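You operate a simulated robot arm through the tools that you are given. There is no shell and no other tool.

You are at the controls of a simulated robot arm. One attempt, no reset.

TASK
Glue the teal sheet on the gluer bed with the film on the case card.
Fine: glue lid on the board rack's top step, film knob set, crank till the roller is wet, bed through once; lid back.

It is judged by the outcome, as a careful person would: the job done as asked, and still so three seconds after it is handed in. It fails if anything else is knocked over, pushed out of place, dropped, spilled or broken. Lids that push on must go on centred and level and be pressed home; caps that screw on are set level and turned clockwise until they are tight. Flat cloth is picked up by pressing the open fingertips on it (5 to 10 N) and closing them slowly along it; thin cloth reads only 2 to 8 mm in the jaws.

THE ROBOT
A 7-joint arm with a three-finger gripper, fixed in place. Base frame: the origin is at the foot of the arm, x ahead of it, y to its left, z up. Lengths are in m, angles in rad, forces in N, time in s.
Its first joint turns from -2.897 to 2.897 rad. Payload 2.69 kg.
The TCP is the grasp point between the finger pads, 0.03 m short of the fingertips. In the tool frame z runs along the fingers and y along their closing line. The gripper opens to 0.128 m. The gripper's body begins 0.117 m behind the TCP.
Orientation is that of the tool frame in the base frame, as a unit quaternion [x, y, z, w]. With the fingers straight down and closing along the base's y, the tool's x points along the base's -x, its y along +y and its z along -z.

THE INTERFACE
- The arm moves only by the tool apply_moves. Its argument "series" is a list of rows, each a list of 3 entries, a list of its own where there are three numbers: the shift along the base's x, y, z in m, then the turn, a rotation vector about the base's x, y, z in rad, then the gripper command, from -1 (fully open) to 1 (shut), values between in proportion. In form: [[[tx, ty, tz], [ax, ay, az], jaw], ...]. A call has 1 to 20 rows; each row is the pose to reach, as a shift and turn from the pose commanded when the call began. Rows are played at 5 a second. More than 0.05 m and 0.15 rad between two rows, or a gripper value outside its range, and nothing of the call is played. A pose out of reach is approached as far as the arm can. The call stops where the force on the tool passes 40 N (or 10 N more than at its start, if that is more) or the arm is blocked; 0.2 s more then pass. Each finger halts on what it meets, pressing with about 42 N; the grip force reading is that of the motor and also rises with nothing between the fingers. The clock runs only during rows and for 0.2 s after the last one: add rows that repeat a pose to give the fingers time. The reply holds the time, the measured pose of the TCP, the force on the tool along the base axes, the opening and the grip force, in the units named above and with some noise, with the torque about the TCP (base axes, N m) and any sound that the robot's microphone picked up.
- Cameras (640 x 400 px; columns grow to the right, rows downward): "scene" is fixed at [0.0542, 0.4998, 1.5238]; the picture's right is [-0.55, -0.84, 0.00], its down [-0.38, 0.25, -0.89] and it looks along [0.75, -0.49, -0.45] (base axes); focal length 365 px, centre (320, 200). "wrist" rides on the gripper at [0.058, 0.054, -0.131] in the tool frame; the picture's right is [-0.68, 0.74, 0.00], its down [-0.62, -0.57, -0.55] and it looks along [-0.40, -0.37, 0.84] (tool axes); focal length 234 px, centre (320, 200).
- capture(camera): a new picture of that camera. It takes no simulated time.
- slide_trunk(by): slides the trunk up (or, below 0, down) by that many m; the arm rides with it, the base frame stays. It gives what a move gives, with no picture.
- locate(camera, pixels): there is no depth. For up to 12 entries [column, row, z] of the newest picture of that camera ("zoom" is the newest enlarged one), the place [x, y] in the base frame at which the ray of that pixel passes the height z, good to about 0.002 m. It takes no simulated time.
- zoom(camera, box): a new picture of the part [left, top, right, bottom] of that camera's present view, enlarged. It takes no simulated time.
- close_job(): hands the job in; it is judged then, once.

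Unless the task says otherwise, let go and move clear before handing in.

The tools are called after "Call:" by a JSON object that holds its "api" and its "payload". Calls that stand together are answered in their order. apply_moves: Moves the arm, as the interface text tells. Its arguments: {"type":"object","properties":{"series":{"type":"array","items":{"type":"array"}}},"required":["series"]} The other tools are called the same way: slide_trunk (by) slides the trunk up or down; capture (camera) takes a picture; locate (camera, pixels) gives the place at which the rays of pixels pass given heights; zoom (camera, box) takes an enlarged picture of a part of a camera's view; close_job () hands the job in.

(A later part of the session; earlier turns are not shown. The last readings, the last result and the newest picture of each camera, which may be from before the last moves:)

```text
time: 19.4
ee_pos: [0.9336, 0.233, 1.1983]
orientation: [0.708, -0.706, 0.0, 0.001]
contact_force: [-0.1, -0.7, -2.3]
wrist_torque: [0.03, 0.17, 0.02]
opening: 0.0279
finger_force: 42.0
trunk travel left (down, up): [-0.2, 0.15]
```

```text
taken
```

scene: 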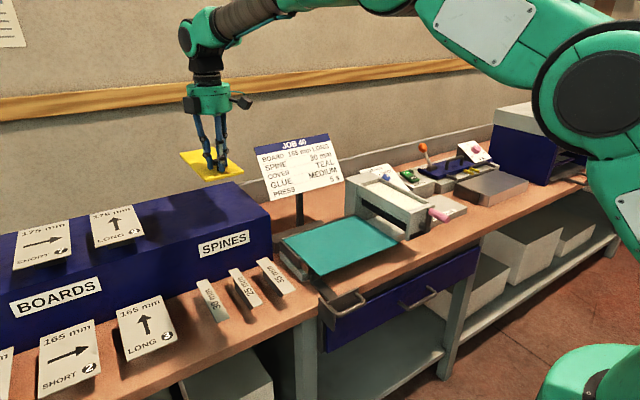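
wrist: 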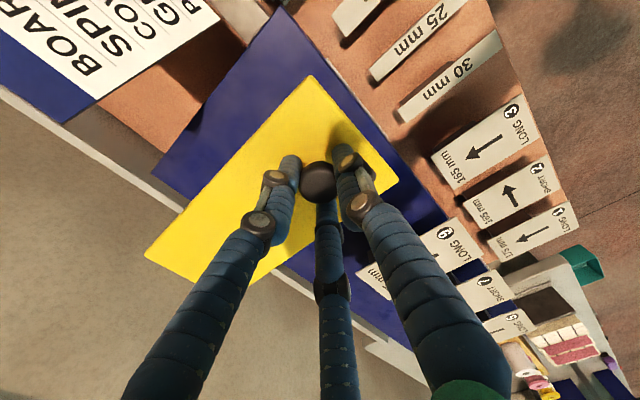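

The lid is over the rack top with the pose on target (0.934,0.233). I'll lower it in steps, watching the force.

Call:
{"api": "apply_moves", "payload": {"series": [[[0, 0, -0.03], [0, 0, 0], 1], [[0, 0, -0.06], [0, 0, 0], 1], [[0, 0, -0.085], [0, 0, 0], 1], [[0, 0, -0.1], [0, 0, 0], 1], [[0, 0, -0.11], [0, 0, 0], 1], [[0, 0, -0.115], [0, 0, 0], 1], [[0, 0, -0.12], [0, 0, 0], 1]]}}

Call:
{"api": "capture", "payload": {"camera": "wrist"}}

Call:
{"api": "zoom", "payload": {"camera": "scene", "box": [140, 110, 300, 230]}}

```text
time: 21.0
ee_pos: [0.9344, 0.2346, 1.0789]
orientation: [0.708, -0.707, -0.001, 0.001]
contact_force: [-0.3, -0.6, -1.5]
wrist_torque: [-0.03, 0.12, -0.01]
opening: 0.0281
finger_force: 42.2
trunk travel left (down, up): [-0.2, 0.15]
```

```text
taken
```

wrist: 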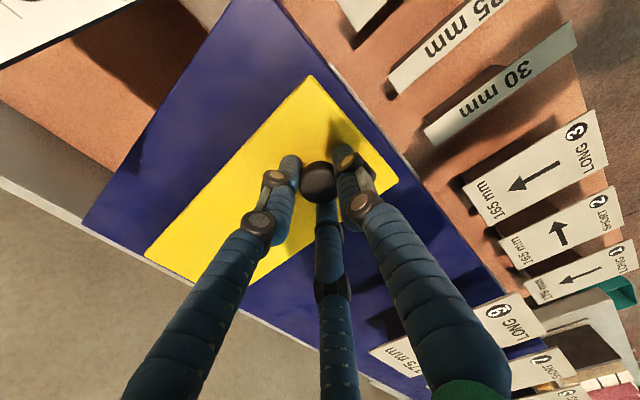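

```text
3.33 times, centred on (220, 170) of scene
```

zoom: 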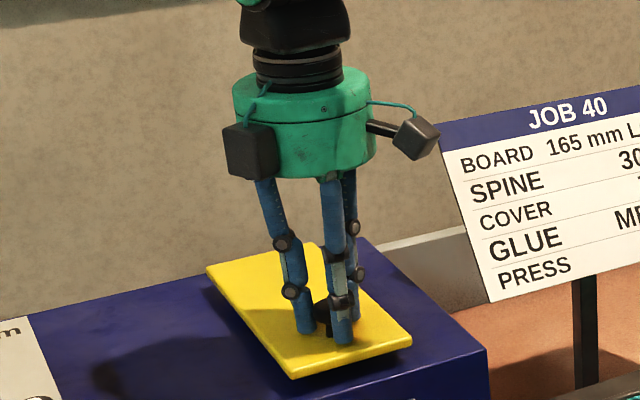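

The lid hovers about a centimetre over the rack with no contact yet. I'll continue down in small steps.

Call:
{"api": "apply_moves", "payload": {"series": [[[0, 0, -0.003], [0, 0, 0], 1], [[0, 0, -0.006], [0, 0, 0], 1], [[0, 0, -0.006], [0, 0, 0], 1]]}}

Call:
{"api": "apply_moves", "payload": {"series": [[[0, 0, -0.002], [0, 0, 0], 1], [[0, 0, -0.004], [0, 0, 0], 1], [[0, 0, -0.004], [0, 0, 0], 1]]}}

```text
time: 21.8
ee_pos: [0.9352, 0.2333, 1.0725]
orientation: [0.707, -0.707, 0.001, 0.0]
contact_force: [0.4, -0.2, -1.8]
wrist_torque: [0.05, 0.13, 0.0]
opening: 0.0278
finger_force: 41.8
trunk travel left (down, up): [-0.2, 0.15]
```

```text
time: 22.6
ee_pos: [0.9348, 0.2329, 1.0693]
orientation: [0.709, -0.706, 0.0, 0.0]
contact_force: [0.9, 0.1, 3.1]
wrist_torque: [-0.02, -0.67, 0.0]
opening: 0.028
finger_force: 42.0
trunk travel left (down, up): [-0.2, 0.15]
```

Contact at the far end of the lid just began (3 N, −0.67 N m). I'll ease down a touch more so the lid sits flat before opening.

Call:
{"api": "apply_moves", "payload": {"series": [[[0, 0, -0.001], [0, 0, 0], 1], [[0, 0, -0.002], [0, 0, 0], 1], [[0, 0, -0.002], [0, 0, 0], 1]]}}

Call:
{"api": "zoom", "payload": {"camera": "scene", "box": [180, 170, 260, 230]}}

```text
time: 23.4
ee_pos: [0.9346, 0.233, 1.0684]
orientation: [0.708, -0.707, 0.0, 0.0]
contact_force: [-3.4, 1.9, 17.6]
wrist_torque: [-0.03, 0.35, -0.02]
opening: 0.0279
finger_force: 41.9
trunk travel left (down, up): [-0.2, 0.15]
```

```text
6.67 times, centred on (220, 200) of scene
```

zoom: 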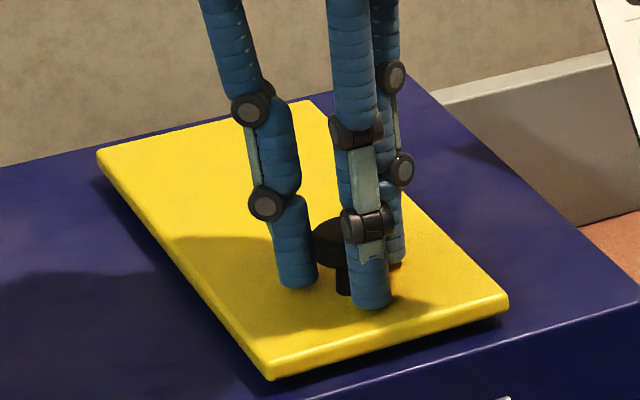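

The lid is now flat on the rack (17.6 N down, torque near zero). I'll relax, open the jaws and lift away.

Call:
{"api": "apply_moves", "payload": {"series": [[[0, 0, 0.0015], [0, 0, 0], 1], [[0, 0, 0.0015], [0, 0, 0], 0.6], [[0, 0, 0.0015], [0, 0, 0], 0.3], [[0, 0, 0.0015], [0, 0, 0], 0.06], [[0, 0, 0.0015], [0, 0, 0], 0.06]]}}

Call:
{"api": "apply_moves", "payload": {"series": [[[0, 0, 0.02], [0, 0, 0], 0.06], [[0, 0, 0.05], [0, 0, 0], 0.06], [[0, 0, 0.09], [0, 0, 0], 0.06], [[0, 0, 0.13], [0, 0, 0], 0.06]]}}

Call:
{"api": "capture", "payload": {"camera": "scene"}}

Call:
{"api": "capture", "payload": {"camera": "wrist"}}

```text
time: 24.6
ee_pos: [0.9343, 0.2324, 1.0679]
orientation: [0.707, -0.707, -0.001, 0.001]
contact_force: [0.8, -0.4, 0.0]
wrist_torque: [0.02, 0.01, 0.0]
opening: 0.0604
finger_force: 0.0
trunk travel left (down, up): [-0.2, 0.15]
```

```text
time: 25.6
ee_pos: [0.9337, 0.2327, 1.1973]
orientation: [0.708, -0.706, 0.0, 0.0]
contact_force: [-0.3, 0.0, 0.2]
wrist_torque: [0.01, -0.03, -0.01]
opening: 0.0603
finger_force: 0.0
trunk travel left (down, up): [-0.2, 0.15]
```

```text
taken
```

scene: 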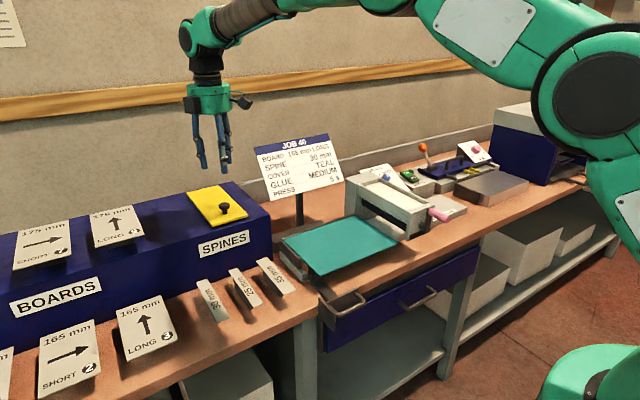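

```text
taken
```

wrist: 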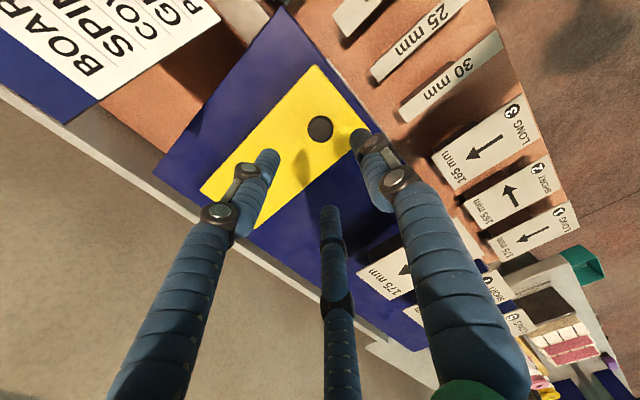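

The lid rests flat on the rack's top step. Next is the film knob: I'll return toward the gluer, passing clear of the card, and look at the dial.

Call:
{"api": "apply_moves", "payload": {"series": [[[-0.03, 0, 0.03], [0, 0, 0], 0.06], [[-0.065, -0.01, 0.06], [0, 0, 0], 0.06], [[-0.1, -0.03, 0.08], [0, 0, 0], 0.06], [[-0.14, -0.055, 0.09], [0, 0, 0], 0.06], [[-0.17, -0.09, 0.1], [0, 0, 0], 0.06], [[-0.2, -0.13, 0.1], [0, 0, 0], 0.06], [[-0.22, -0.175, 0.1], [0, 0, 0], 0.06], [[-0.23, -0.22, 0.1], [0, 0, 0], 0.06], [[-0.23, -0.265, 0.1], [0, 0, 0], 0.06], [[-0.23, -0.31, 0.1], [0, 0, 0], 0.06], [[-0.23, -0.355, 0.1], [0, 0, 0], 0.06], [[-0.23, -0.4, 0.09], [0, 0, 0], 0.06], [[-0.23, -0.44, 0.08], [0, 0, 0], 0.06], [[-0.23, -0.48, 0.07], [0, 0, 0], 0.06], [[-0.215, -0.512, 0.05], [0, 0, 0], 0.06]]}}

Call:
{"api": "capture", "payload": {"camera": "wrist"}}

Call:
{"api": "capture", "payload": {"camera": "scene"}}

```text
time: 28.8
ee_pos: [0.7206, -0.2813, 1.2457]
orientation: [0.708, -0.706, 0.0, 0.0]
contact_force: [-0.4, 0.8, 0.0]
wrist_torque: [0.0, -0.03, 0.0]
opening: 0.0597
finger_force: 0.1
trunk travel left (down, up): [-0.2, 0.15]
```

```text
taken
```

wrist: 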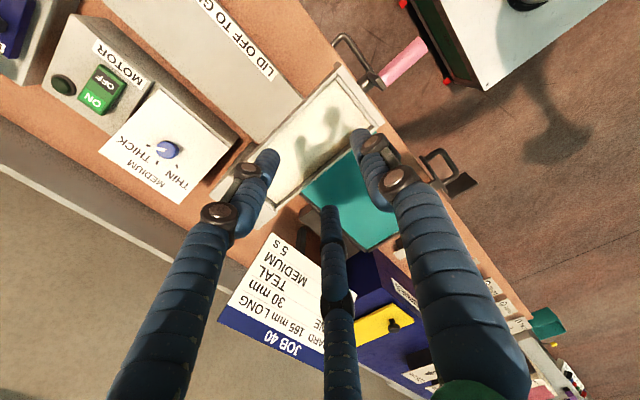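

```text
taken
```

scene: 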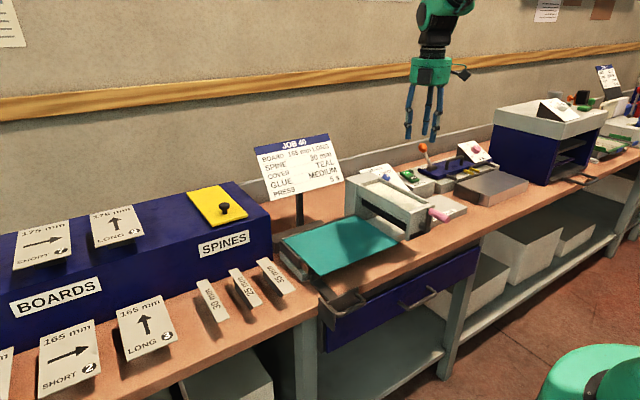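

The dial is visible at wrist (168,149) and scene (385,178), and the glue trough is open with glue in it. I'll zoom both views and then triangulate the panel plane and knob.

Call:
{"api": "zoom", "payload": {"camera": "wrist", "box": [90, 70, 250, 220]}}

Call:
{"api": "zoom", "payload": {"camera": "scene", "box": [356, 155, 420, 195]}}

Call:
{"api": "zoom", "payload": {"camera": "scene", "box": [340, 160, 460, 250]}}

```text
2.67 times, centred on (170, 145) of wrist
```

zoom: 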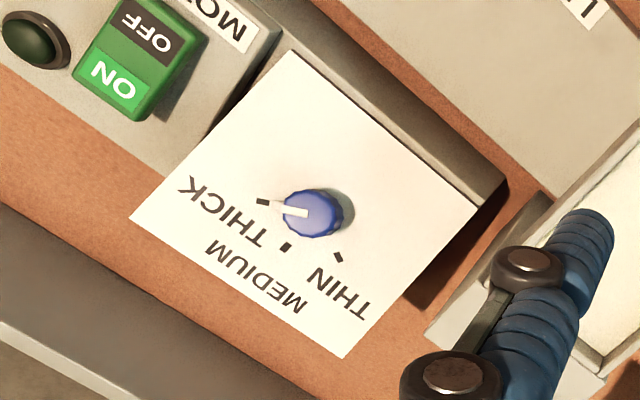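

```text
10.00 times, centred on (388, 175) of scene
```

zoom: 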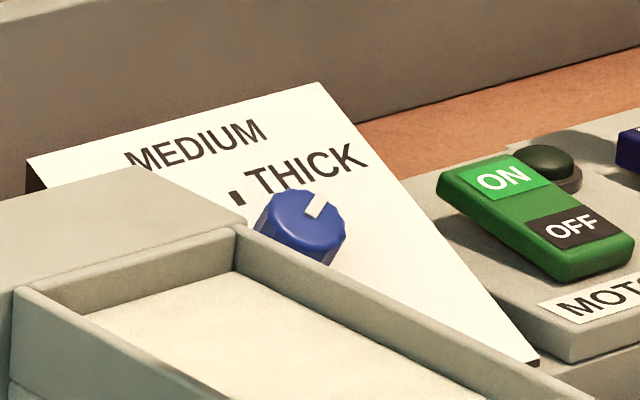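

```text
4.44 times, centred on (400, 205) of scene
```

zoom: 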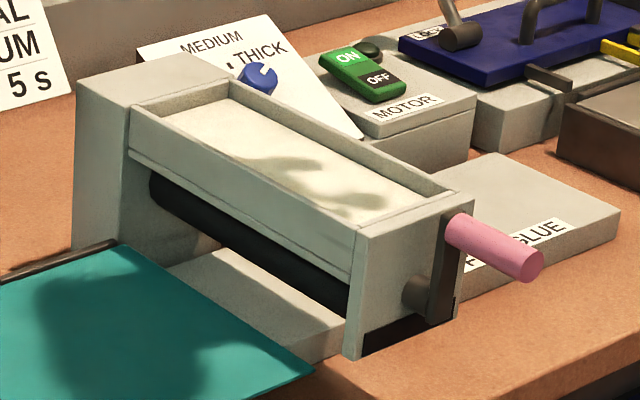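

I'll locate the panel corners and the knob centre from both views to get the panel's plane.

Call:
{"api": "locate", "payload": {"camera": "wrist", "pixels": [[159.5, 88, 0.9], [159.5, 88, 1.0], [228.9, 146.9, 0.9], [228.9, 146.9, 1.0], [179.4, 204.3, 0.95], [179.4, 204.3, 1.05], [98.8, 151.8, 0.95], [98.8, 151.8, 1.05], [166.2, 149.9, 0.95], [166.2, 149.9, 1.05]]}}

Call:
{"api": "locate", "payload": {"camera": "scene", "pixels": [[358.8, 170.8, 0.95], [358.8, 170.8, 1.05], [387.8, 163.2, 0.95], [387.8, 163.2, 1.05], [409.8, 191.2, 0.9], [409.8, 191.2, 1.0], [386.5, 177.2, 0.95], [386.5, 177.2, 1.05], [379.8, 174.8, 0.95], [379.8, 174.8, 1.0]]}}

```text
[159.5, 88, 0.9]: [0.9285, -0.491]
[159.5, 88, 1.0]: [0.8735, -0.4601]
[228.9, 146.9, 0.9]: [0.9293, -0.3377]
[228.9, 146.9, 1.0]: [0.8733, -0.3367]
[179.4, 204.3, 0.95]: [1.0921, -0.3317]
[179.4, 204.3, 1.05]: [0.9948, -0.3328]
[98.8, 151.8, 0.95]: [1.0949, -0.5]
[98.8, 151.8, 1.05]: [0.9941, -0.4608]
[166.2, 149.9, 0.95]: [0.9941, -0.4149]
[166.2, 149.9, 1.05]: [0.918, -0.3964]
```

```text
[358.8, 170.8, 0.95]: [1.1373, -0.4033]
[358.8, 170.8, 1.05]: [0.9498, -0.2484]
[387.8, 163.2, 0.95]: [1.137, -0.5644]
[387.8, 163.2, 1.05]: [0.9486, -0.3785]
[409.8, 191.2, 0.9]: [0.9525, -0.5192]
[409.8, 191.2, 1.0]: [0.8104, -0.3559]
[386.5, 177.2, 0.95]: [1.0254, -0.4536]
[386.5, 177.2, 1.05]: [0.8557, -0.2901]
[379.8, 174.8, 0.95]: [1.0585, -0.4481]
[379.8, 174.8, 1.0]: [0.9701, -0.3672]
```

The dial panel tilts about 29° (normal ≈ (−0.489,0,0.872)), with the knob axis through (0.985,−0.409,0.958), height ≈0.02, diameter ≈0.03; THICK is about 58° clockwise of MEDIUM. I'll yaw back to closing along y and move toward the knob.

Call:
{"api": "apply_moves", "payload": {"series": [[[0.01, -0.01, 0.0], [0, 0, -0.14], 0.06], [[0.015, -0.02, 0.0], [0, 0, -0.28], 0.06], [[0.02, -0.03, 0.0], [0, 0, -0.42], 0.06], [[0.03, -0.04, 0.0], [0, 0, -0.56], 0.06], [[0.035, -0.05, 0.0], [0, 0, -0.7], 0.06], [[0.04, -0.06, 0.0], [0, 0, -0.84], 0.06], [[0.05, -0.075, 0.0], [0, 0, -0.98], 0.06], [[0.055, -0.09, 0.0], [0, 0, -1.12], 0.06], [[0.065, -0.1, 0.0], [0, 0, -1.26], 0.06], [[0.07, -0.11, 0.0], [0, 0, -1.4], 0.06], [[0.08, -0.12, 0.0], [0, 0, -1.5], 0.06], [[0.08, -0.12, 0.0], [0, 0, -1.5708], 0.06]]}}

Call:
{"api": "apply_moves", "payload": {"series": [[[0.02, -0.002, -0.02], [0, -0.13, 0], 0.06], [[0.04, -0.005, -0.04], [0, -0.26, 0], 0.06], [[0.06, -0.007, -0.07], [0, -0.39, 0], 0.06], [[0.08, -0.009, -0.1], [0, -0.511, 0], 0.06], [[0.1, -0.009, -0.13], [0, -0.511, 0], 0.06], [[0.1, -0.009, -0.13], [0, -0.511, 0], 0.06]]}}

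Call:
{"api": "capture", "payload": {"camera": "wrist"}}

Call:
{"api": "capture", "payload": {"camera": "scene"}}

```text
time: 31.4
ee_pos: [0.7999, -0.3999, 1.2478]
orientation: [0.001, 1.0, 0.0, 0.0]
contact_force: [0.4, 0.4, -0.4]
wrist_torque: [0.02, 0.01, -0.01]
opening: 0.0601
finger_force: 0.0
trunk travel left (down, up): [-0.2, 0.15]
```

```text
time: 32.8
ee_pos: [0.8998, -0.4091, 1.1167]
orientation: [-0.001, 0.968, 0.001, 0.252]
contact_force: [0.7, 0.6, -0.3]
wrist_torque: [0.03, 0.01, 0.01]
opening: 0.0599
finger_force: 0.0
trunk travel left (down, up): [-0.2, 0.15]
```

```text
taken
```

wrist: 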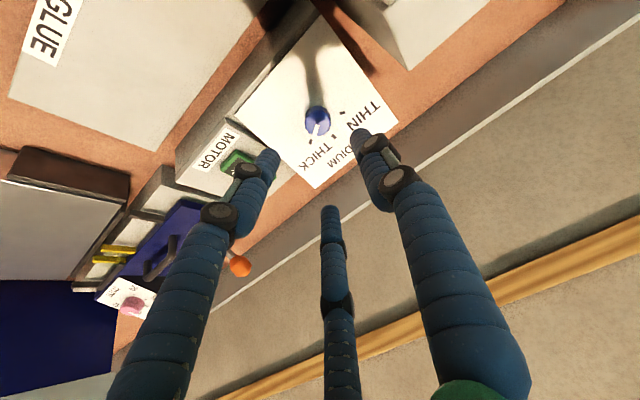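

```text
taken
```

scene: 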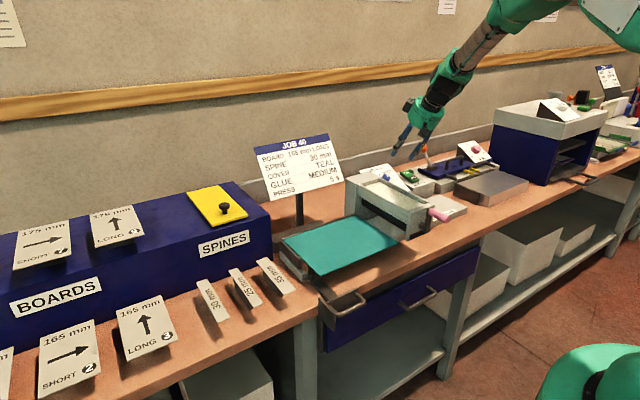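

The tilted pose is reached, and the dial knob appears at (317,122), near the tool axis. I'll zoom and locate to refine the alignment.

Call:
{"api": "zoom", "payload": {"camera": "wrist", "box": [240, 60, 400, 200]}}

Call:
{"api": "locate", "payload": {"camera": "wrist", "pixels": [[317, 120, 0.977], [317, 120, 0.95], [305, 134, 0.97], [343, 115, 0.97], [334, 134, 0.975]]}}

```text
2.86 times, centred on (320, 130) of wrist
```

zoom: 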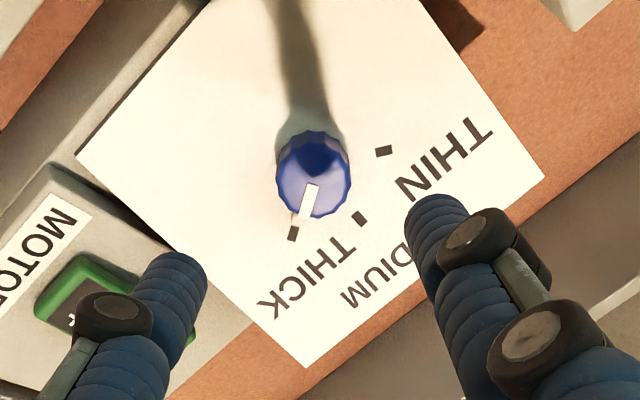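

```text
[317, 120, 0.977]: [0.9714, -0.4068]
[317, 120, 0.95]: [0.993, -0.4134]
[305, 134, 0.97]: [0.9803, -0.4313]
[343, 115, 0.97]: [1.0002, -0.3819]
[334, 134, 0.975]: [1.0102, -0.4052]
```

The knob's top centre is at about (0.974,−0.409,0.977), on the tool axis. I'll advance along the panel normal until the fingertips are ~5 mm off the panel, then close gently.

Call:
{"api": "apply_moves", "payload": {"series": [[[0.017, 0, -0.032], [0, 0, 0], 0.06], [[0.034, 0, -0.064], [0, 0, 0], 0.06], [[0.048, 0, -0.09], [0, 0, 0], 0.06], [[0.058, 0, -0.11], [0, 0, 0], 0.06], [[0.065, 0, -0.122], [0, 0, 0], 0.06], [[0.0683, 0, -0.1295], [0, 0, 0], 0.06], [[0.0683, 0, -0.1295], [0, 0, 0], 0.06]]}}

Call:
{"api": "capture", "payload": {"camera": "wrist"}}

Call:
{"api": "zoom", "payload": {"camera": "scene", "box": [350, 130, 430, 200]}}

```text
time: 34.4
ee_pos: [0.9683, -0.4078, 0.9898]
orientation: [0.0, 0.968, 0.0, 0.253]
contact_force: [-1.2, 0.4, -0.1]
wrist_torque: [0.02, 0.0, 0.0]
opening: 0.06
finger_force: 0.1
trunk travel left (down, up): [-0.2, 0.15]
```

```text
taken
```

wrist: 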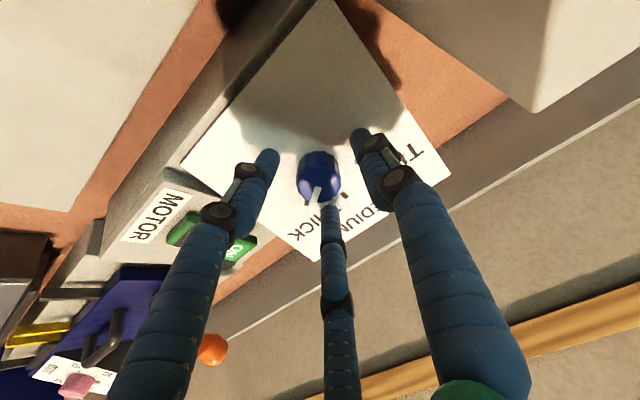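

```text
5.71 times, centred on (390, 165) of scene
```

zoom: 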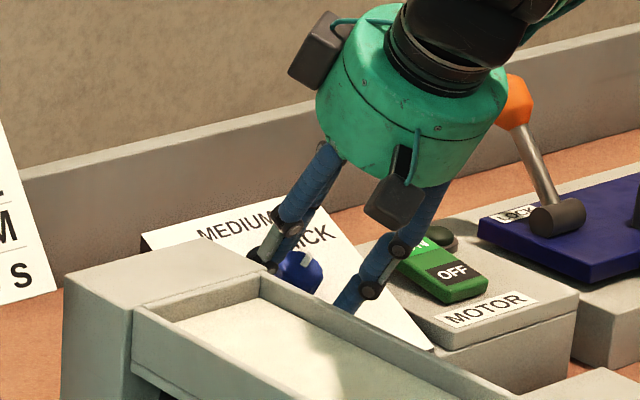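

The fingers straddle the knob without contact. I'll close on it.

Call:
{"api": "apply_moves", "payload": {"series": [[[0, 0, 0], [0, 0, 0], 0.3], [[0, 0, 0], [0, 0, 0], 0.5], [[0, 0, 0], [0, 0, 0], 0.7], [[0, 0, 0], [0, 0, 0], 1.0], [[0, 0, 0], [0, 0, 0], 1.0]]}}

Call:
{"api": "capture", "payload": {"camera": "wrist"}}

```text
time: 35.6
ee_pos: [0.9673, -0.4095, 0.9888]
orientation: [0.0, 0.967, 0.0, 0.254]
contact_force: [3.4, -13.0, 0.2]
wrist_torque: [-0.63, -0.13, -0.35]
opening: 0.031
finger_force: 44.7
trunk travel left (down, up): [-0.2, 0.15]
```

```text
taken
```

wrist: 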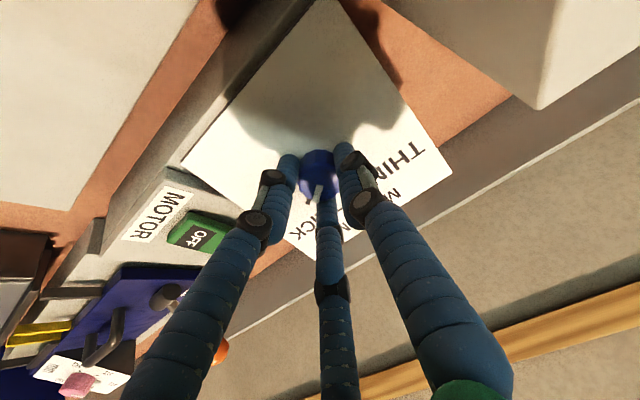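

Gripped at 0.031 m, but there's a −13 N side force, so the knob axis is slightly to −y. I'll shift a bit to relieve it.

Call:
{"api": "apply_moves", "payload": {"series": [[[0, -0.0007, 0], [0, 0, 0], 1], [[0, -0.0013, 0], [0, 0, 0], 1.0], [[0, -0.0013, 0], [0, 0, 0], 1.0]]}}

```text
time: 36.4
ee_pos: [0.9673, -0.4091, 0.9885]
orientation: [-0.002, 0.967, 0.001, 0.253]
contact_force: [5.1, -7.2, 3.3]
wrist_torque: [-0.2, -0.14, -0.07]
opening: 0.0305
finger_force: 45.6
trunk travel left (down, up): [-0.2, 0.15]
```

The side force dropped to −7 N. I'll nudge slightly more and then turn the knob counter-clockwise (seen facing the dial) about its axis by ~1.0 rad in small steps.

Call:
{"api": "apply_moves", "payload": {"series": [[[0.0006, -0.001, 0.0003], [0, 0, 0], 1], [[0.0006, -0.001, 0.0003], [-0.0489, 0, 0.0872], 1], [[0.0006, -0.001, 0.0003], [-0.0978, 0, 0.1744], 1], [[0.0006, -0.001, 0.0003], [-0.1467, 0, 0.2616], 1], [[0.0006, -0.001, 0.0003], [-0.1956, 0, 0.3488], 1], [[0.0006, -0.001, 0.0003], [-0.2445, 0, 0.436], 1]]}}

Call:
{"api": "capture", "payload": {"camera": "wrist"}}

Call:
{"api": "zoom", "payload": {"camera": "scene", "box": [365, 155, 405, 195]}}

```text
time: 37.8
ee_pos: [0.9686, -0.4098, 0.9895]
orientation: [-0.241, 0.937, -0.063, 0.244]
contact_force: [-7.8, 2.3, 7.3]
wrist_torque: [0.49, 0.07, 0.27]
opening: 0.0306
finger_force: 44.8
trunk travel left (down, up): [-0.2, 0.15]
```

```text
taken
```

wrist: 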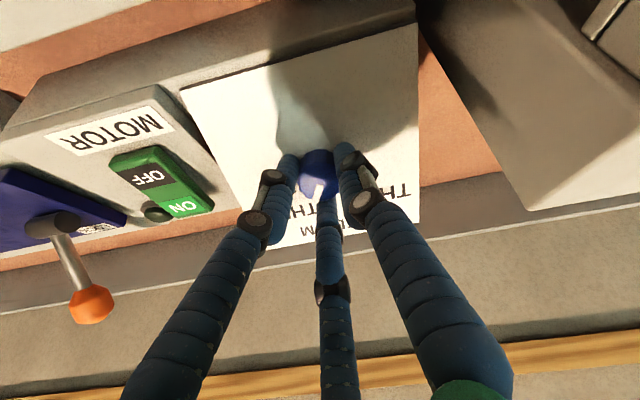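

```text
10.00 times, centred on (385, 175) of scene
```

zoom: 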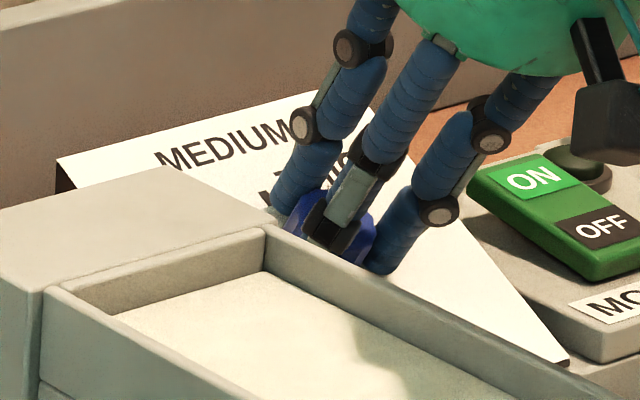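

The knob turns with the gripper (tick still at the same place between the fingers). I'll continue the turn by another 0.5 rad.

Call:
{"api": "apply_moves", "payload": {"series": [[[0, 0, 0], [-0.0489, 0, 0.0872], 1], [[0, 0, 0], [-0.0978, 0, 0.1744], 1], [[0, 0, 0], [-0.1467, 0, 0.2616], 1], [[0, 0, 0], [-0.1956, 0, 0.3488], 1], [[0, 0, 0], [-0.2494, 0, 0.4447], 1], [[0, 0, 0], [-0.2494, 0, 0.4447], 1]]}}

Call:
{"api": "zoom", "payload": {"camera": "wrist", "box": [240, 100, 400, 240]}}

Call:
{"api": "zoom", "payload": {"camera": "scene", "box": [365, 155, 405, 195]}}

```text
time: 39.2
ee_pos: [0.9675, -0.4099, 0.9886]
orientation: [-0.469, 0.846, -0.123, 0.221]
contact_force: [-4.7, 2.1, -0.5]
wrist_torque: [-0.09, 0.01, -0.06]
opening: 0.0309
finger_force: 44.8
trunk travel left (down, up): [-0.2, 0.15]
```

```text
2.86 times, centred on (320, 170) of wrist
```

zoom: 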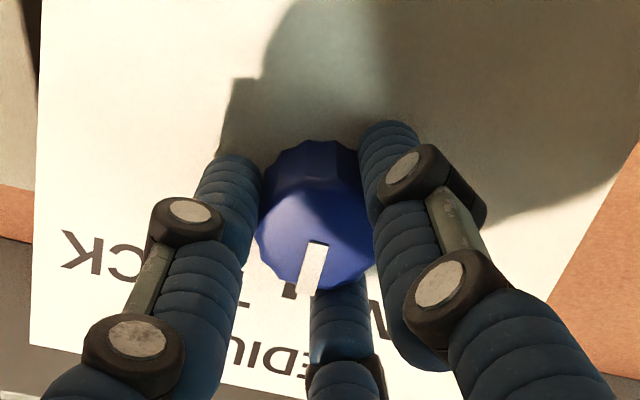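

```text
10.00 times, centred on (385, 175) of scene
```

zoom: 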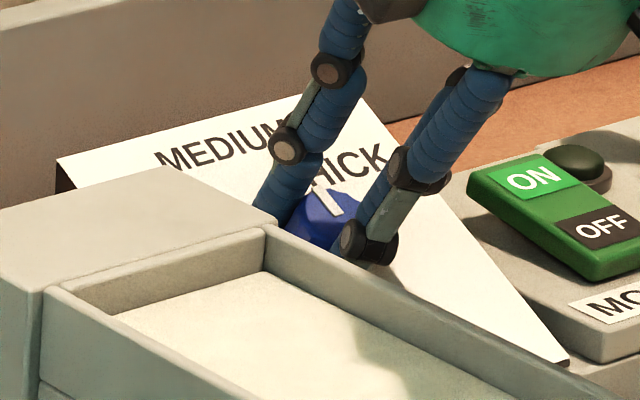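

The torque has dropped to about zero and the tick now points at the MEDIUM dash (zoom ~290,290). I'll release and back off along the panel normal to verify.

Call:
{"api": "apply_moves", "payload": {"series": [[[0, 0, 0], [0, 0, 0], 0.6], [[0, 0, 0], [0, 0, 0], 0.2], [[0, 0, 0], [0, 0, 0], 0.06], [[-0.01, 0, 0.0178], [0, 0, 0], 0.06], [[-0.0245, 0, 0.0436], [0, 0, 0], 0.06], [[-0.044, 0, 0.0785], [0, 0, 0], 0.06], [[-0.0636, 0, 0.1134], [0, 0, 0], 0.06]]}}

Call:
{"api": "capture", "payload": {"camera": "wrist"}}

Call:
{"api": "zoom", "payload": {"camera": "wrist", "box": [240, 60, 400, 200]}}

Call:
{"api": "zoom", "payload": {"camera": "scene", "box": [365, 155, 405, 195]}}

```text
time: 40.8
ee_pos: [0.9062, -0.4106, 1.1005]
orientation: [-0.469, 0.847, -0.122, 0.221]
contact_force: [-0.4, -0.1, 0.0]
wrist_torque: [0.02, -0.01, 0.01]
opening: 0.0602
finger_force: 0.1
trunk travel left (down, up): [-0.2, 0.15]
```

```text
taken
```

wrist: 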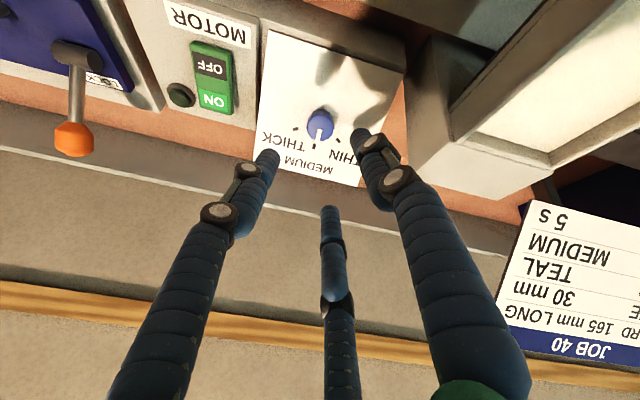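

```text
2.86 times, centred on (320, 130) of wrist
```

zoom: 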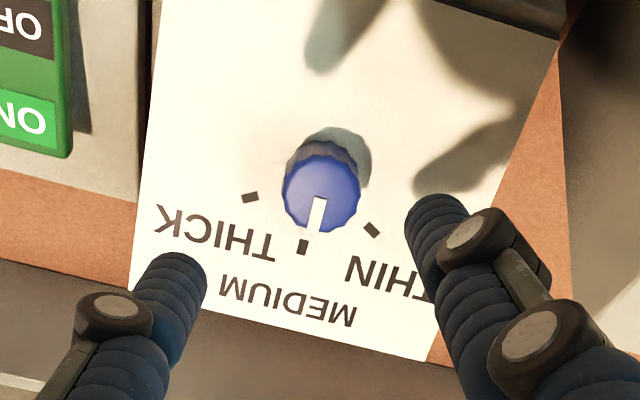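

```text
10.00 times, centred on (385, 175) of scene
```

zoom: 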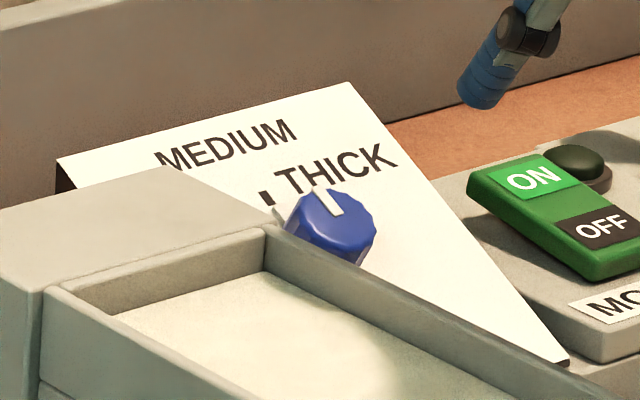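

The tick now points at the MEDIUM dash (zoom ~302,247). I'll enlarge further to check how exactly it lines up.

Call:
{"api": "zoom", "payload": {"camera": "wrist", "box": [288, 100, 352, 155]}}

```text
7.27 times, centred on (320, 128) of wrist
```

zoom: 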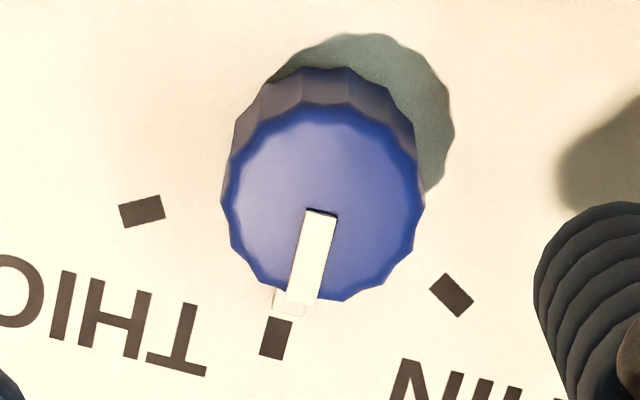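

Call:
{"api": "locate", "payload": {"camera": "zoom", "pixels": [[142, 211, 0.967], [276, 338, 0.9746], [451, 295, 0.967], [321, 212, 0.978], [304, 295, 0.985], [323, 203, 0.977], [323, 105, 0.969], [323, 300, 0.984], [222, 203, 0.977], [425, 203, 0.977]]}}

```text
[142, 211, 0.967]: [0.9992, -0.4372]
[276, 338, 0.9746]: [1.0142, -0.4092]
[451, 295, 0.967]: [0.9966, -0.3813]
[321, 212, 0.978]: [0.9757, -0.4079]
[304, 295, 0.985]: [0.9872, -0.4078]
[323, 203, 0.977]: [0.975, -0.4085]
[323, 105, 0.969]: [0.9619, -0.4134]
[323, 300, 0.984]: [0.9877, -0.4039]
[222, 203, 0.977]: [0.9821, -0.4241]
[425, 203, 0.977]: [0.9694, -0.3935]
```

Located at the top-face plane, the tick runs exactly up-slope (y −0.408 at both ends) and the MEDIUM dash is at y −0.409, so the film is set to MEDIUM. Now I'll unwind the tilt and move above the pink crank handle.

Call:
{"api": "apply_moves", "payload": {"series": [[[-0.02, 0.005, 0.03], [0.0611, 0, -0.109], 0.06], [[-0.04, 0.01, 0.06], [0.1222, 0, -0.218], 0.06], [[-0.06, 0.015, 0.09], [0.1834, 0, -0.327], 0.06], [[-0.08, 0.02, 0.12], [0.2445, 0, -0.436], 0.06], [[-0.1, 0.03, 0.14], [0.3056, 0, -0.545], 0.06], [[-0.12, 0.04, 0.15], [0.3667, 0, -0.654], 0.06], [[-0.14, 0.045, 0.15], [0.4279, 0, -0.763], 0.06], [[-0.15, 0.05, 0.15], [0.4939, 0, -0.8807], 0.06], [[-0.15, 0.05, 0.15], [0.4939, 0, -0.8807], 0.06]]}}

Call:
{"api": "apply_moves", "payload": {"series": [[[-0.035, 0.02, 0.0], [0, 0.128, 0], 0.06], [[-0.07, 0.04, 0.0], [0, 0.256, 0], 0.06], [[-0.105, 0.06, 0.0], [0, 0.384, 0], 0.06], [[-0.14, 0.085, -0.01], [0, 0.511, 0], 0.06], [[-0.167, 0.106, -0.03], [0, 0.511, 0], 0.06], [[-0.167, 0.106, -0.05], [0, 0.511, 0], 0.06]]}}

Call:
{"api": "capture", "payload": {"camera": "wrist"}}

Call:
{"api": "capture", "payload": {"camera": "scene"}}

```text
time: 42.8
ee_pos: [0.7558, -0.3583, 1.2526]
orientation: [0.001, 0.967, 0.0, 0.253]
contact_force: [0.1, 1.0, 0.0]
wrist_torque: [-0.01, 0.0, -0.03]
opening: 0.0603
finger_force: 0.0
trunk travel left (down, up): [-0.2, 0.15]
```

```text
time: 44.2
ee_pos: [0.5878, -0.2527, 1.2023]
orientation: [0.0, 1.0, -0.001, 0.0]
contact_force: [0.0, 0.6, -0.4]
wrist_torque: [0.03, -0.08, 0.0]
opening: 0.0599
finger_force: 0.0
trunk travel left (down, up): [-0.2, 0.15]
```

```text
taken
```

wrist: 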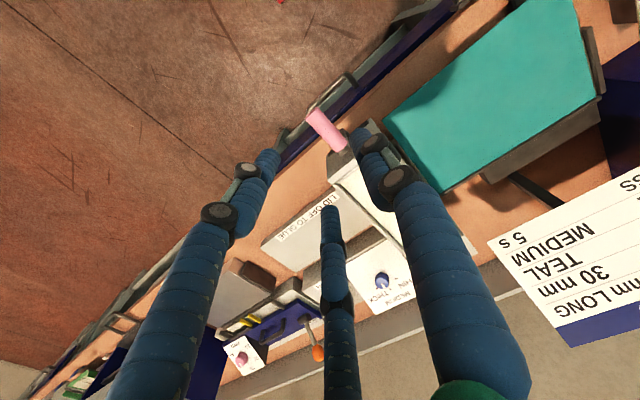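

```text
taken
```

scene: 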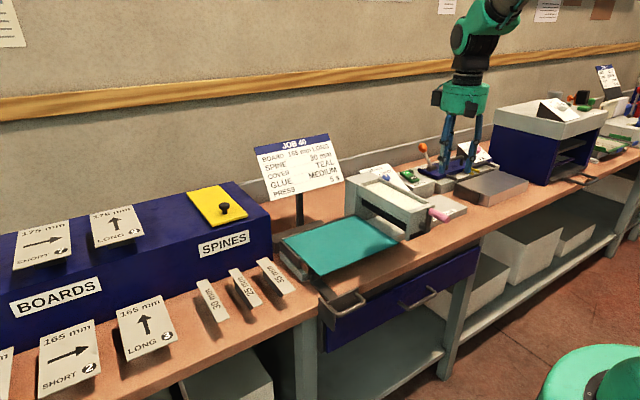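

The pink handle is seen at wrist (313,115)–(342,147). I'll zoom in and refine its position and the axle's.

Call:
{"api": "zoom", "payload": {"camera": "wrist", "box": [280, 90, 380, 170]}}

Call:
{"api": "zoom", "payload": {"camera": "scene", "box": [410, 190, 460, 240]}}

```text
5.00 times, centred on (330, 130) of wrist
```

zoom: 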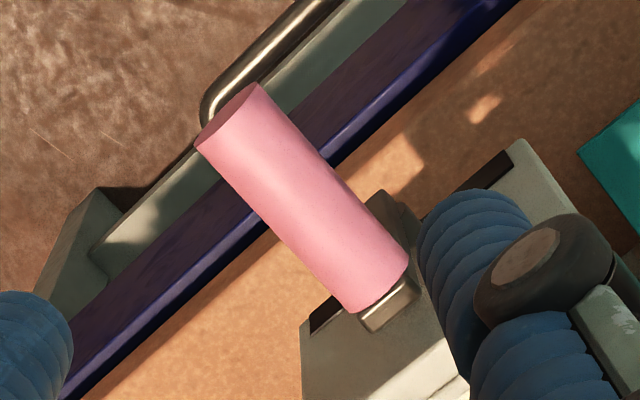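

```text
8.00 times, centred on (435, 215) of scene
```

zoom: 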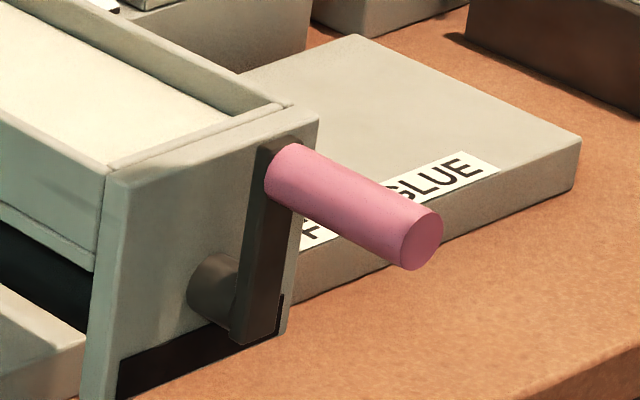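

Call:
{"api": "locate", "payload": {"camera": "wrist", "pixels": [[311.6, 112.8, 1.02], [311.6, 112.8, 1.03], [311.6, 112.8, 1.04], [342.2, 147.8, 1.02], [342.2, 147.8, 1.03], [342.2, 147.8, 1.04]]}}

Call:
{"api": "locate", "payload": {"camera": "scene", "pixels": [[447.7, 220, 1.02], [447.7, 220, 1.03], [447.7, 220, 1.04], [431.2, 212.3, 1.02], [431.2, 212.3, 1.03], [431.2, 212.3, 1.04], [424.5, 227.5, 0.97], [424.5, 227.5, 0.98]]}}

```text
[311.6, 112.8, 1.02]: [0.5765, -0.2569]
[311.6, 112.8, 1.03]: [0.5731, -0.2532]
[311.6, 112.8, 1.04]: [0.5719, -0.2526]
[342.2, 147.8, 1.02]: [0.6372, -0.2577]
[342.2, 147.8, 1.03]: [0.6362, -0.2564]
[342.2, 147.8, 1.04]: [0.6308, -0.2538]
```

```text
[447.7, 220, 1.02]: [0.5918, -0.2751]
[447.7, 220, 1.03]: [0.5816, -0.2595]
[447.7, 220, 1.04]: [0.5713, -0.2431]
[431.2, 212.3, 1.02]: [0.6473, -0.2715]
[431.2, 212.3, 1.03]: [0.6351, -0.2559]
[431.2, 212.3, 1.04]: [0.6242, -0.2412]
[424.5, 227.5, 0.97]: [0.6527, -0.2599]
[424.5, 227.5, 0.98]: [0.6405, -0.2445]
```

The handle's axis is at y≈−0.255, z≈1.033, x 0.574–0.635, about 0.02 m thick, with the axle at z≈0.973 (radius ≈0.06). I'll lower over it and grip near x=0.592.

Call:
{"api": "apply_moves", "payload": {"series": [[[0.002, -0.0, -0.04], [0, 0, 0], 0.06], [[0.004, -0.0, -0.08], [0, 0, 0], 0.06], [[0.004, 0.0, -0.12], [0, 0, 0], 0.06], [[0.004, 0.0, -0.15], [0, 0, 0], 0.06], [[0.004, 0.0, -0.169], [0, 0, 0], 0.06], [[0.004, 0.0, -0.169], [0, 0, 0], 0.06]]}}

Call:
{"api": "zoom", "payload": {"camera": "wrist", "box": [240, 80, 400, 220]}}

Call:
{"api": "zoom", "payload": {"camera": "scene", "box": [400, 170, 480, 240]}}

```text
time: 45.6
ee_pos: [0.5896, -0.2533, 1.0329]
orientation: [0.0, 1.0, 0.0, -0.001]
contact_force: [0.7, 0.0, -0.5]
wrist_torque: [0.02, 0.01, 0.03]
opening: 0.0599
finger_force: 0.1
trunk travel left (down, up): [-0.2, 0.15]
```

```text
2.86 times, centred on (320, 150) of wrist
```

zoom: 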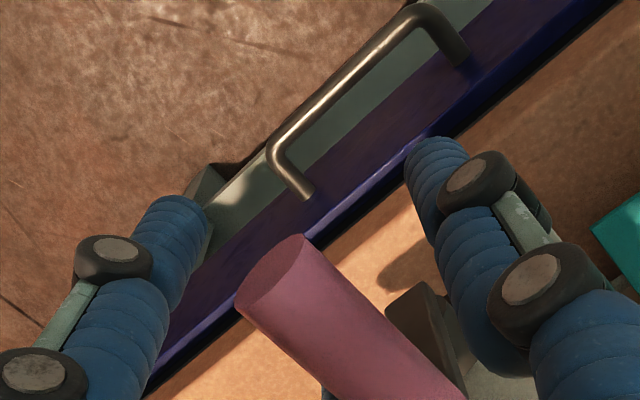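

```text
5.71 times, centred on (440, 205) of scene
```

zoom: 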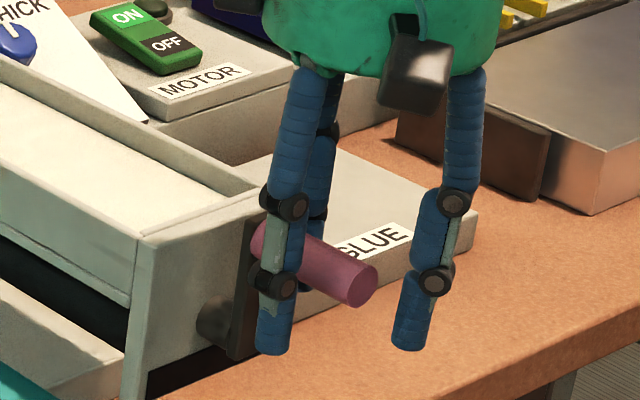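

The fingers straddle the pink handle with no contact. I'll close on it.

Call:
{"api": "apply_moves", "payload": {"series": [[[0, 0, 0], [0, 0, 0], 0.4], [[0, 0, 0], [0, 0, 0], 0.7], [[0, 0, 0], [0, 0, 0], 1.0], [[0, 0, 0], [0, 0, 0], 1.0]]}}

Call:
{"api": "zoom", "payload": {"camera": "scene", "box": [400, 170, 480, 240]}}

```text
time: 46.6
ee_pos: [0.5896, -0.2536, 1.0337]
orientation: [0.0, 1.0, 0.0, 0.0]
contact_force: [3.2, 2.2, 0.0]
wrist_torque: [0.06, -0.05, -0.99]
opening: 0.0317
finger_force: 45.5
trunk travel left (down, up): [-0.2, 0.15]
```

```text
5.71 times, centred on (440, 205) of scene
```

zoom: 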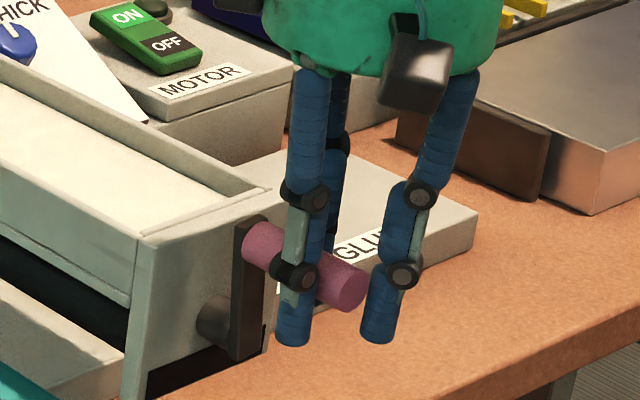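

Gripped at 0.032 m, with some yaw torque. I'll try the first 36° clockwise (as the operator sees it) and watch the forces and the crank.

Call:
{"api": "apply_moves", "payload": {"series": [[[0, -0.0093, -0.0007], [0, 0, 0], 1], [[0, -0.0185, -0.0029], [0, 0, 0], 1], [[0, -0.0272, -0.0065], [0, 0, 0], 1], [[0, -0.0353, -0.0115], [0, 0, 0], 1]]}}

Call:
{"api": "zoom", "payload": {"camera": "scene", "box": [400, 170, 480, 240]}}

Call:
{"api": "capture", "payload": {"camera": "wrist"}}

```text
time: 47.6
ee_pos: [0.5905, -0.2885, 1.019]
orientation: [-0.002, 1.0, 0.0, -0.001]
contact_force: [-10.3, 2.8, -4.5]
wrist_torque: [0.15, 0.01, -0.79]
opening: 0.0341
finger_force: 45.3
trunk travel left (down, up): [-0.2, 0.15]
```

```text
5.71 times, centred on (440, 205) of scene
```

zoom: 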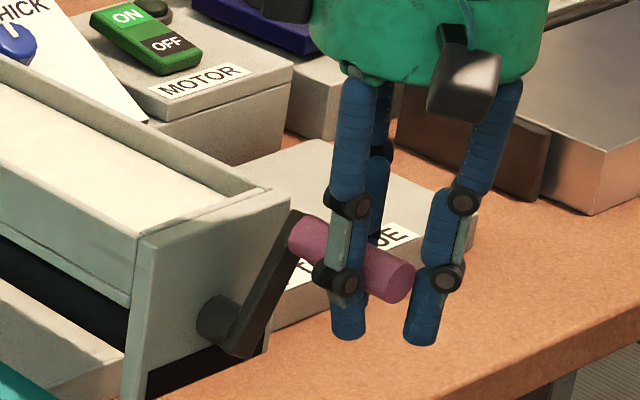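

```text
taken
```

wrist: 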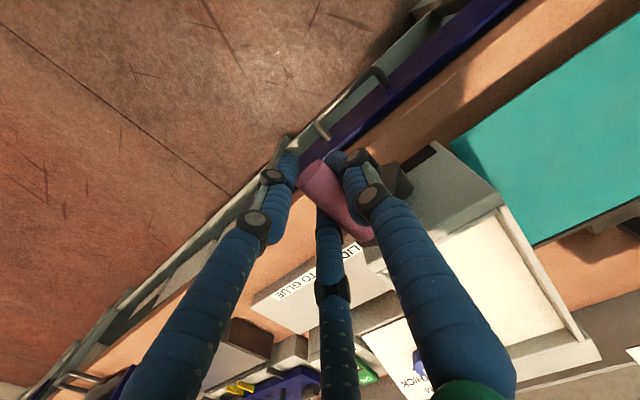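

The crank follows the grip (arm now leaning right in the scene zoom). Before going through the bottom I'll check where the bench front edge and top lie relative to the fingertips' lowest point (z≈0.883 at x≈0.59).

Call:
{"api": "zoom", "payload": {"camera": "scene", "box": [380, 190, 540, 290]}}

Call:
{"api": "zoom", "payload": {"camera": "wrist", "box": [260, 60, 460, 200]}}

```text
4.00 times, centred on (460, 240) of scene
```

zoom: 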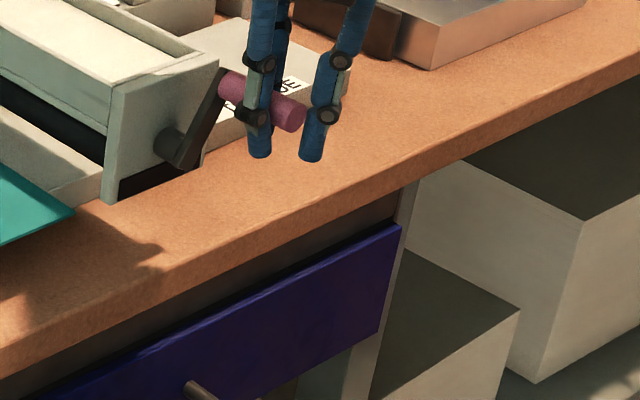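

```text
2.86 times, centred on (360, 130) of wrist
```

zoom: 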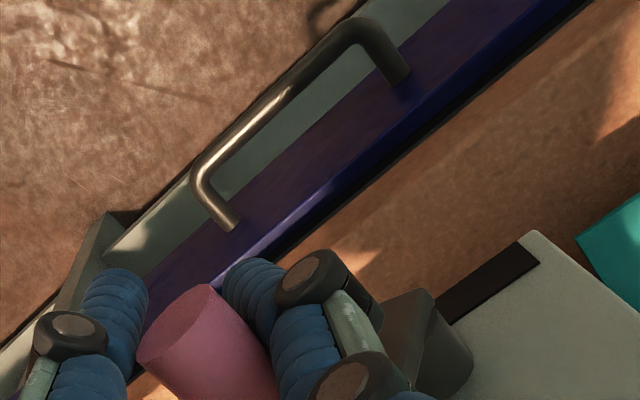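

Call:
{"api": "locate", "payload": {"camera": "scene", "pixels": [[408, 240.75, 0.86], [408, 240.75, 0.88], [408, 240.75, 0.9], [460, 241.25, 0.86], [460, 241.25, 0.88], [460, 241.25, 0.9], [400, 268, 0.88], [400, 275, 0.86]]}}

Call:
{"api": "locate", "payload": {"camera": "wrist", "pixels": [[355, 141, 0.86], [355, 141, 0.88], [355, 141, 0.9], [395, 108, 0.86], [395, 108, 0.88], [395, 108, 0.9], [437, 145, 0.88]]}}

```text
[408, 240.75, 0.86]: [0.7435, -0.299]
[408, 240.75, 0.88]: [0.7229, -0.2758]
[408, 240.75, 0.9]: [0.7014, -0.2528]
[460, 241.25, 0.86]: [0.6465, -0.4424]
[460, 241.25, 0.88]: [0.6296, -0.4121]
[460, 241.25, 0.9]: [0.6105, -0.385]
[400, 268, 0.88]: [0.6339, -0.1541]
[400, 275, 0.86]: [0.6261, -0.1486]
```

```text
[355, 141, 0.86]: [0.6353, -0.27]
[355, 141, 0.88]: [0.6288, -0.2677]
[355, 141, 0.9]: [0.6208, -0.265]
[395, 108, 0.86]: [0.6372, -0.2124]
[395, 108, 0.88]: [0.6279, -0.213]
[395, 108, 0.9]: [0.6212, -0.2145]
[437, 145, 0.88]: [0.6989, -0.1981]
```

The bench top is z≈0.88 with its front edge at x≈0.63, so the fingers at x≈0.59 clear it. I'll carry on clockwise to the bottom of the circle.

Call:
{"api": "apply_moves", "payload": {"series": [[[0, -0.0132, -0.0132], [0, 0, 0], 1], [[0, -0.0218, -0.03], [0, 0, 0], 1], [[0, -0.0247, -0.0485], [0, 0, 0], 1], [[0, -0.0218, -0.067], [0, 0, 0], 1]]}}

Call:
{"api": "zoom", "payload": {"camera": "scene", "box": [390, 170, 490, 250]}}

```text
time: 48.5
ee_pos: [0.5938, -0.3174, 0.9685]
orientation: [-0.001, 1.0, -0.002, 0.003]
contact_force: [-6.1, -8.9, -1.9]
wrist_torque: [0.05, 0.38, 0.1]
opening: 0.0306
finger_force: 44.7
trunk travel left (down, up): [-0.2, 0.15]
stopped in row 4: the force on the tool passed its limit at 43 N (the readings are from after the stop); the commanded pose is now the measured one
```

```text
5.00 times, centred on (440, 210) of scene
```

zoom: 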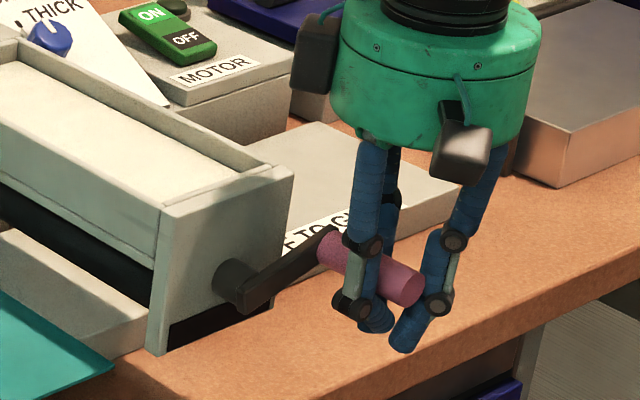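

The call stopped at 43 N; the crank is at roughly 76–80° while the tool went lower, so the grip slipped down the handle. I'll open slightly to release the stress and look.

Call:
{"api": "apply_moves", "payload": {"series": [[[0, 0, 0], [0, 0, 0], 0.6], [[0, 0, 0], [0, 0, 0], 0.2], [[0, 0, 0], [0, 0, 0], 0.1], [[0, 0, 0], [0, 0, 0], 0.1]]}}

Call:
{"api": "capture", "payload": {"camera": "wrist"}}

Call:
{"api": "zoom", "payload": {"camera": "scene", "box": [390, 170, 490, 250]}}

```text
time: 49.5
ee_pos: [0.5938, -0.3172, 0.9687]
orientation: [-0.001, 1.0, -0.002, 0.003]
contact_force: [-0.1, -0.1, 0.0]
wrist_torque: [-0.01, 0.0, 0.0]
opening: 0.0581
finger_force: 0.1
trunk travel left (down, up): [-0.2, 0.15]
```

```text
taken
```

wrist: 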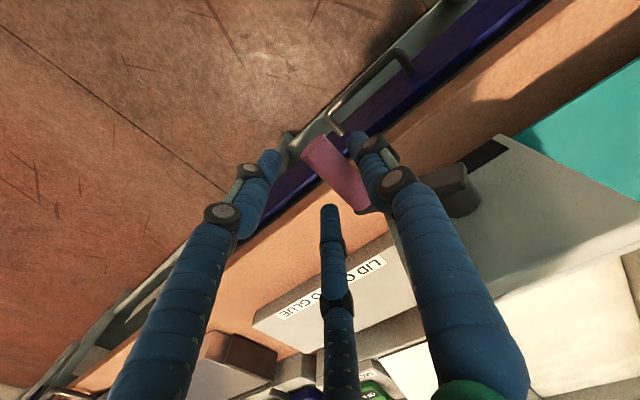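

```text
5.00 times, centred on (440, 210) of scene
```

zoom: 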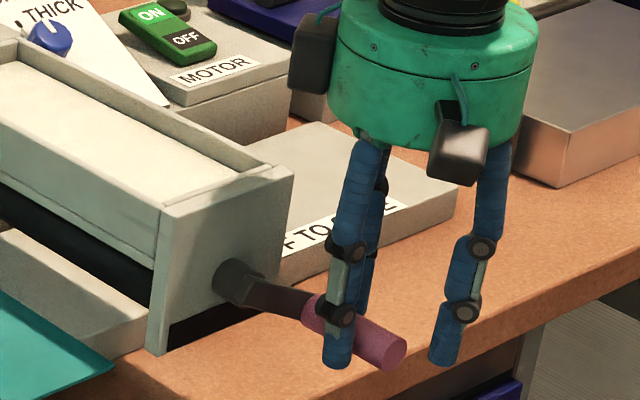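

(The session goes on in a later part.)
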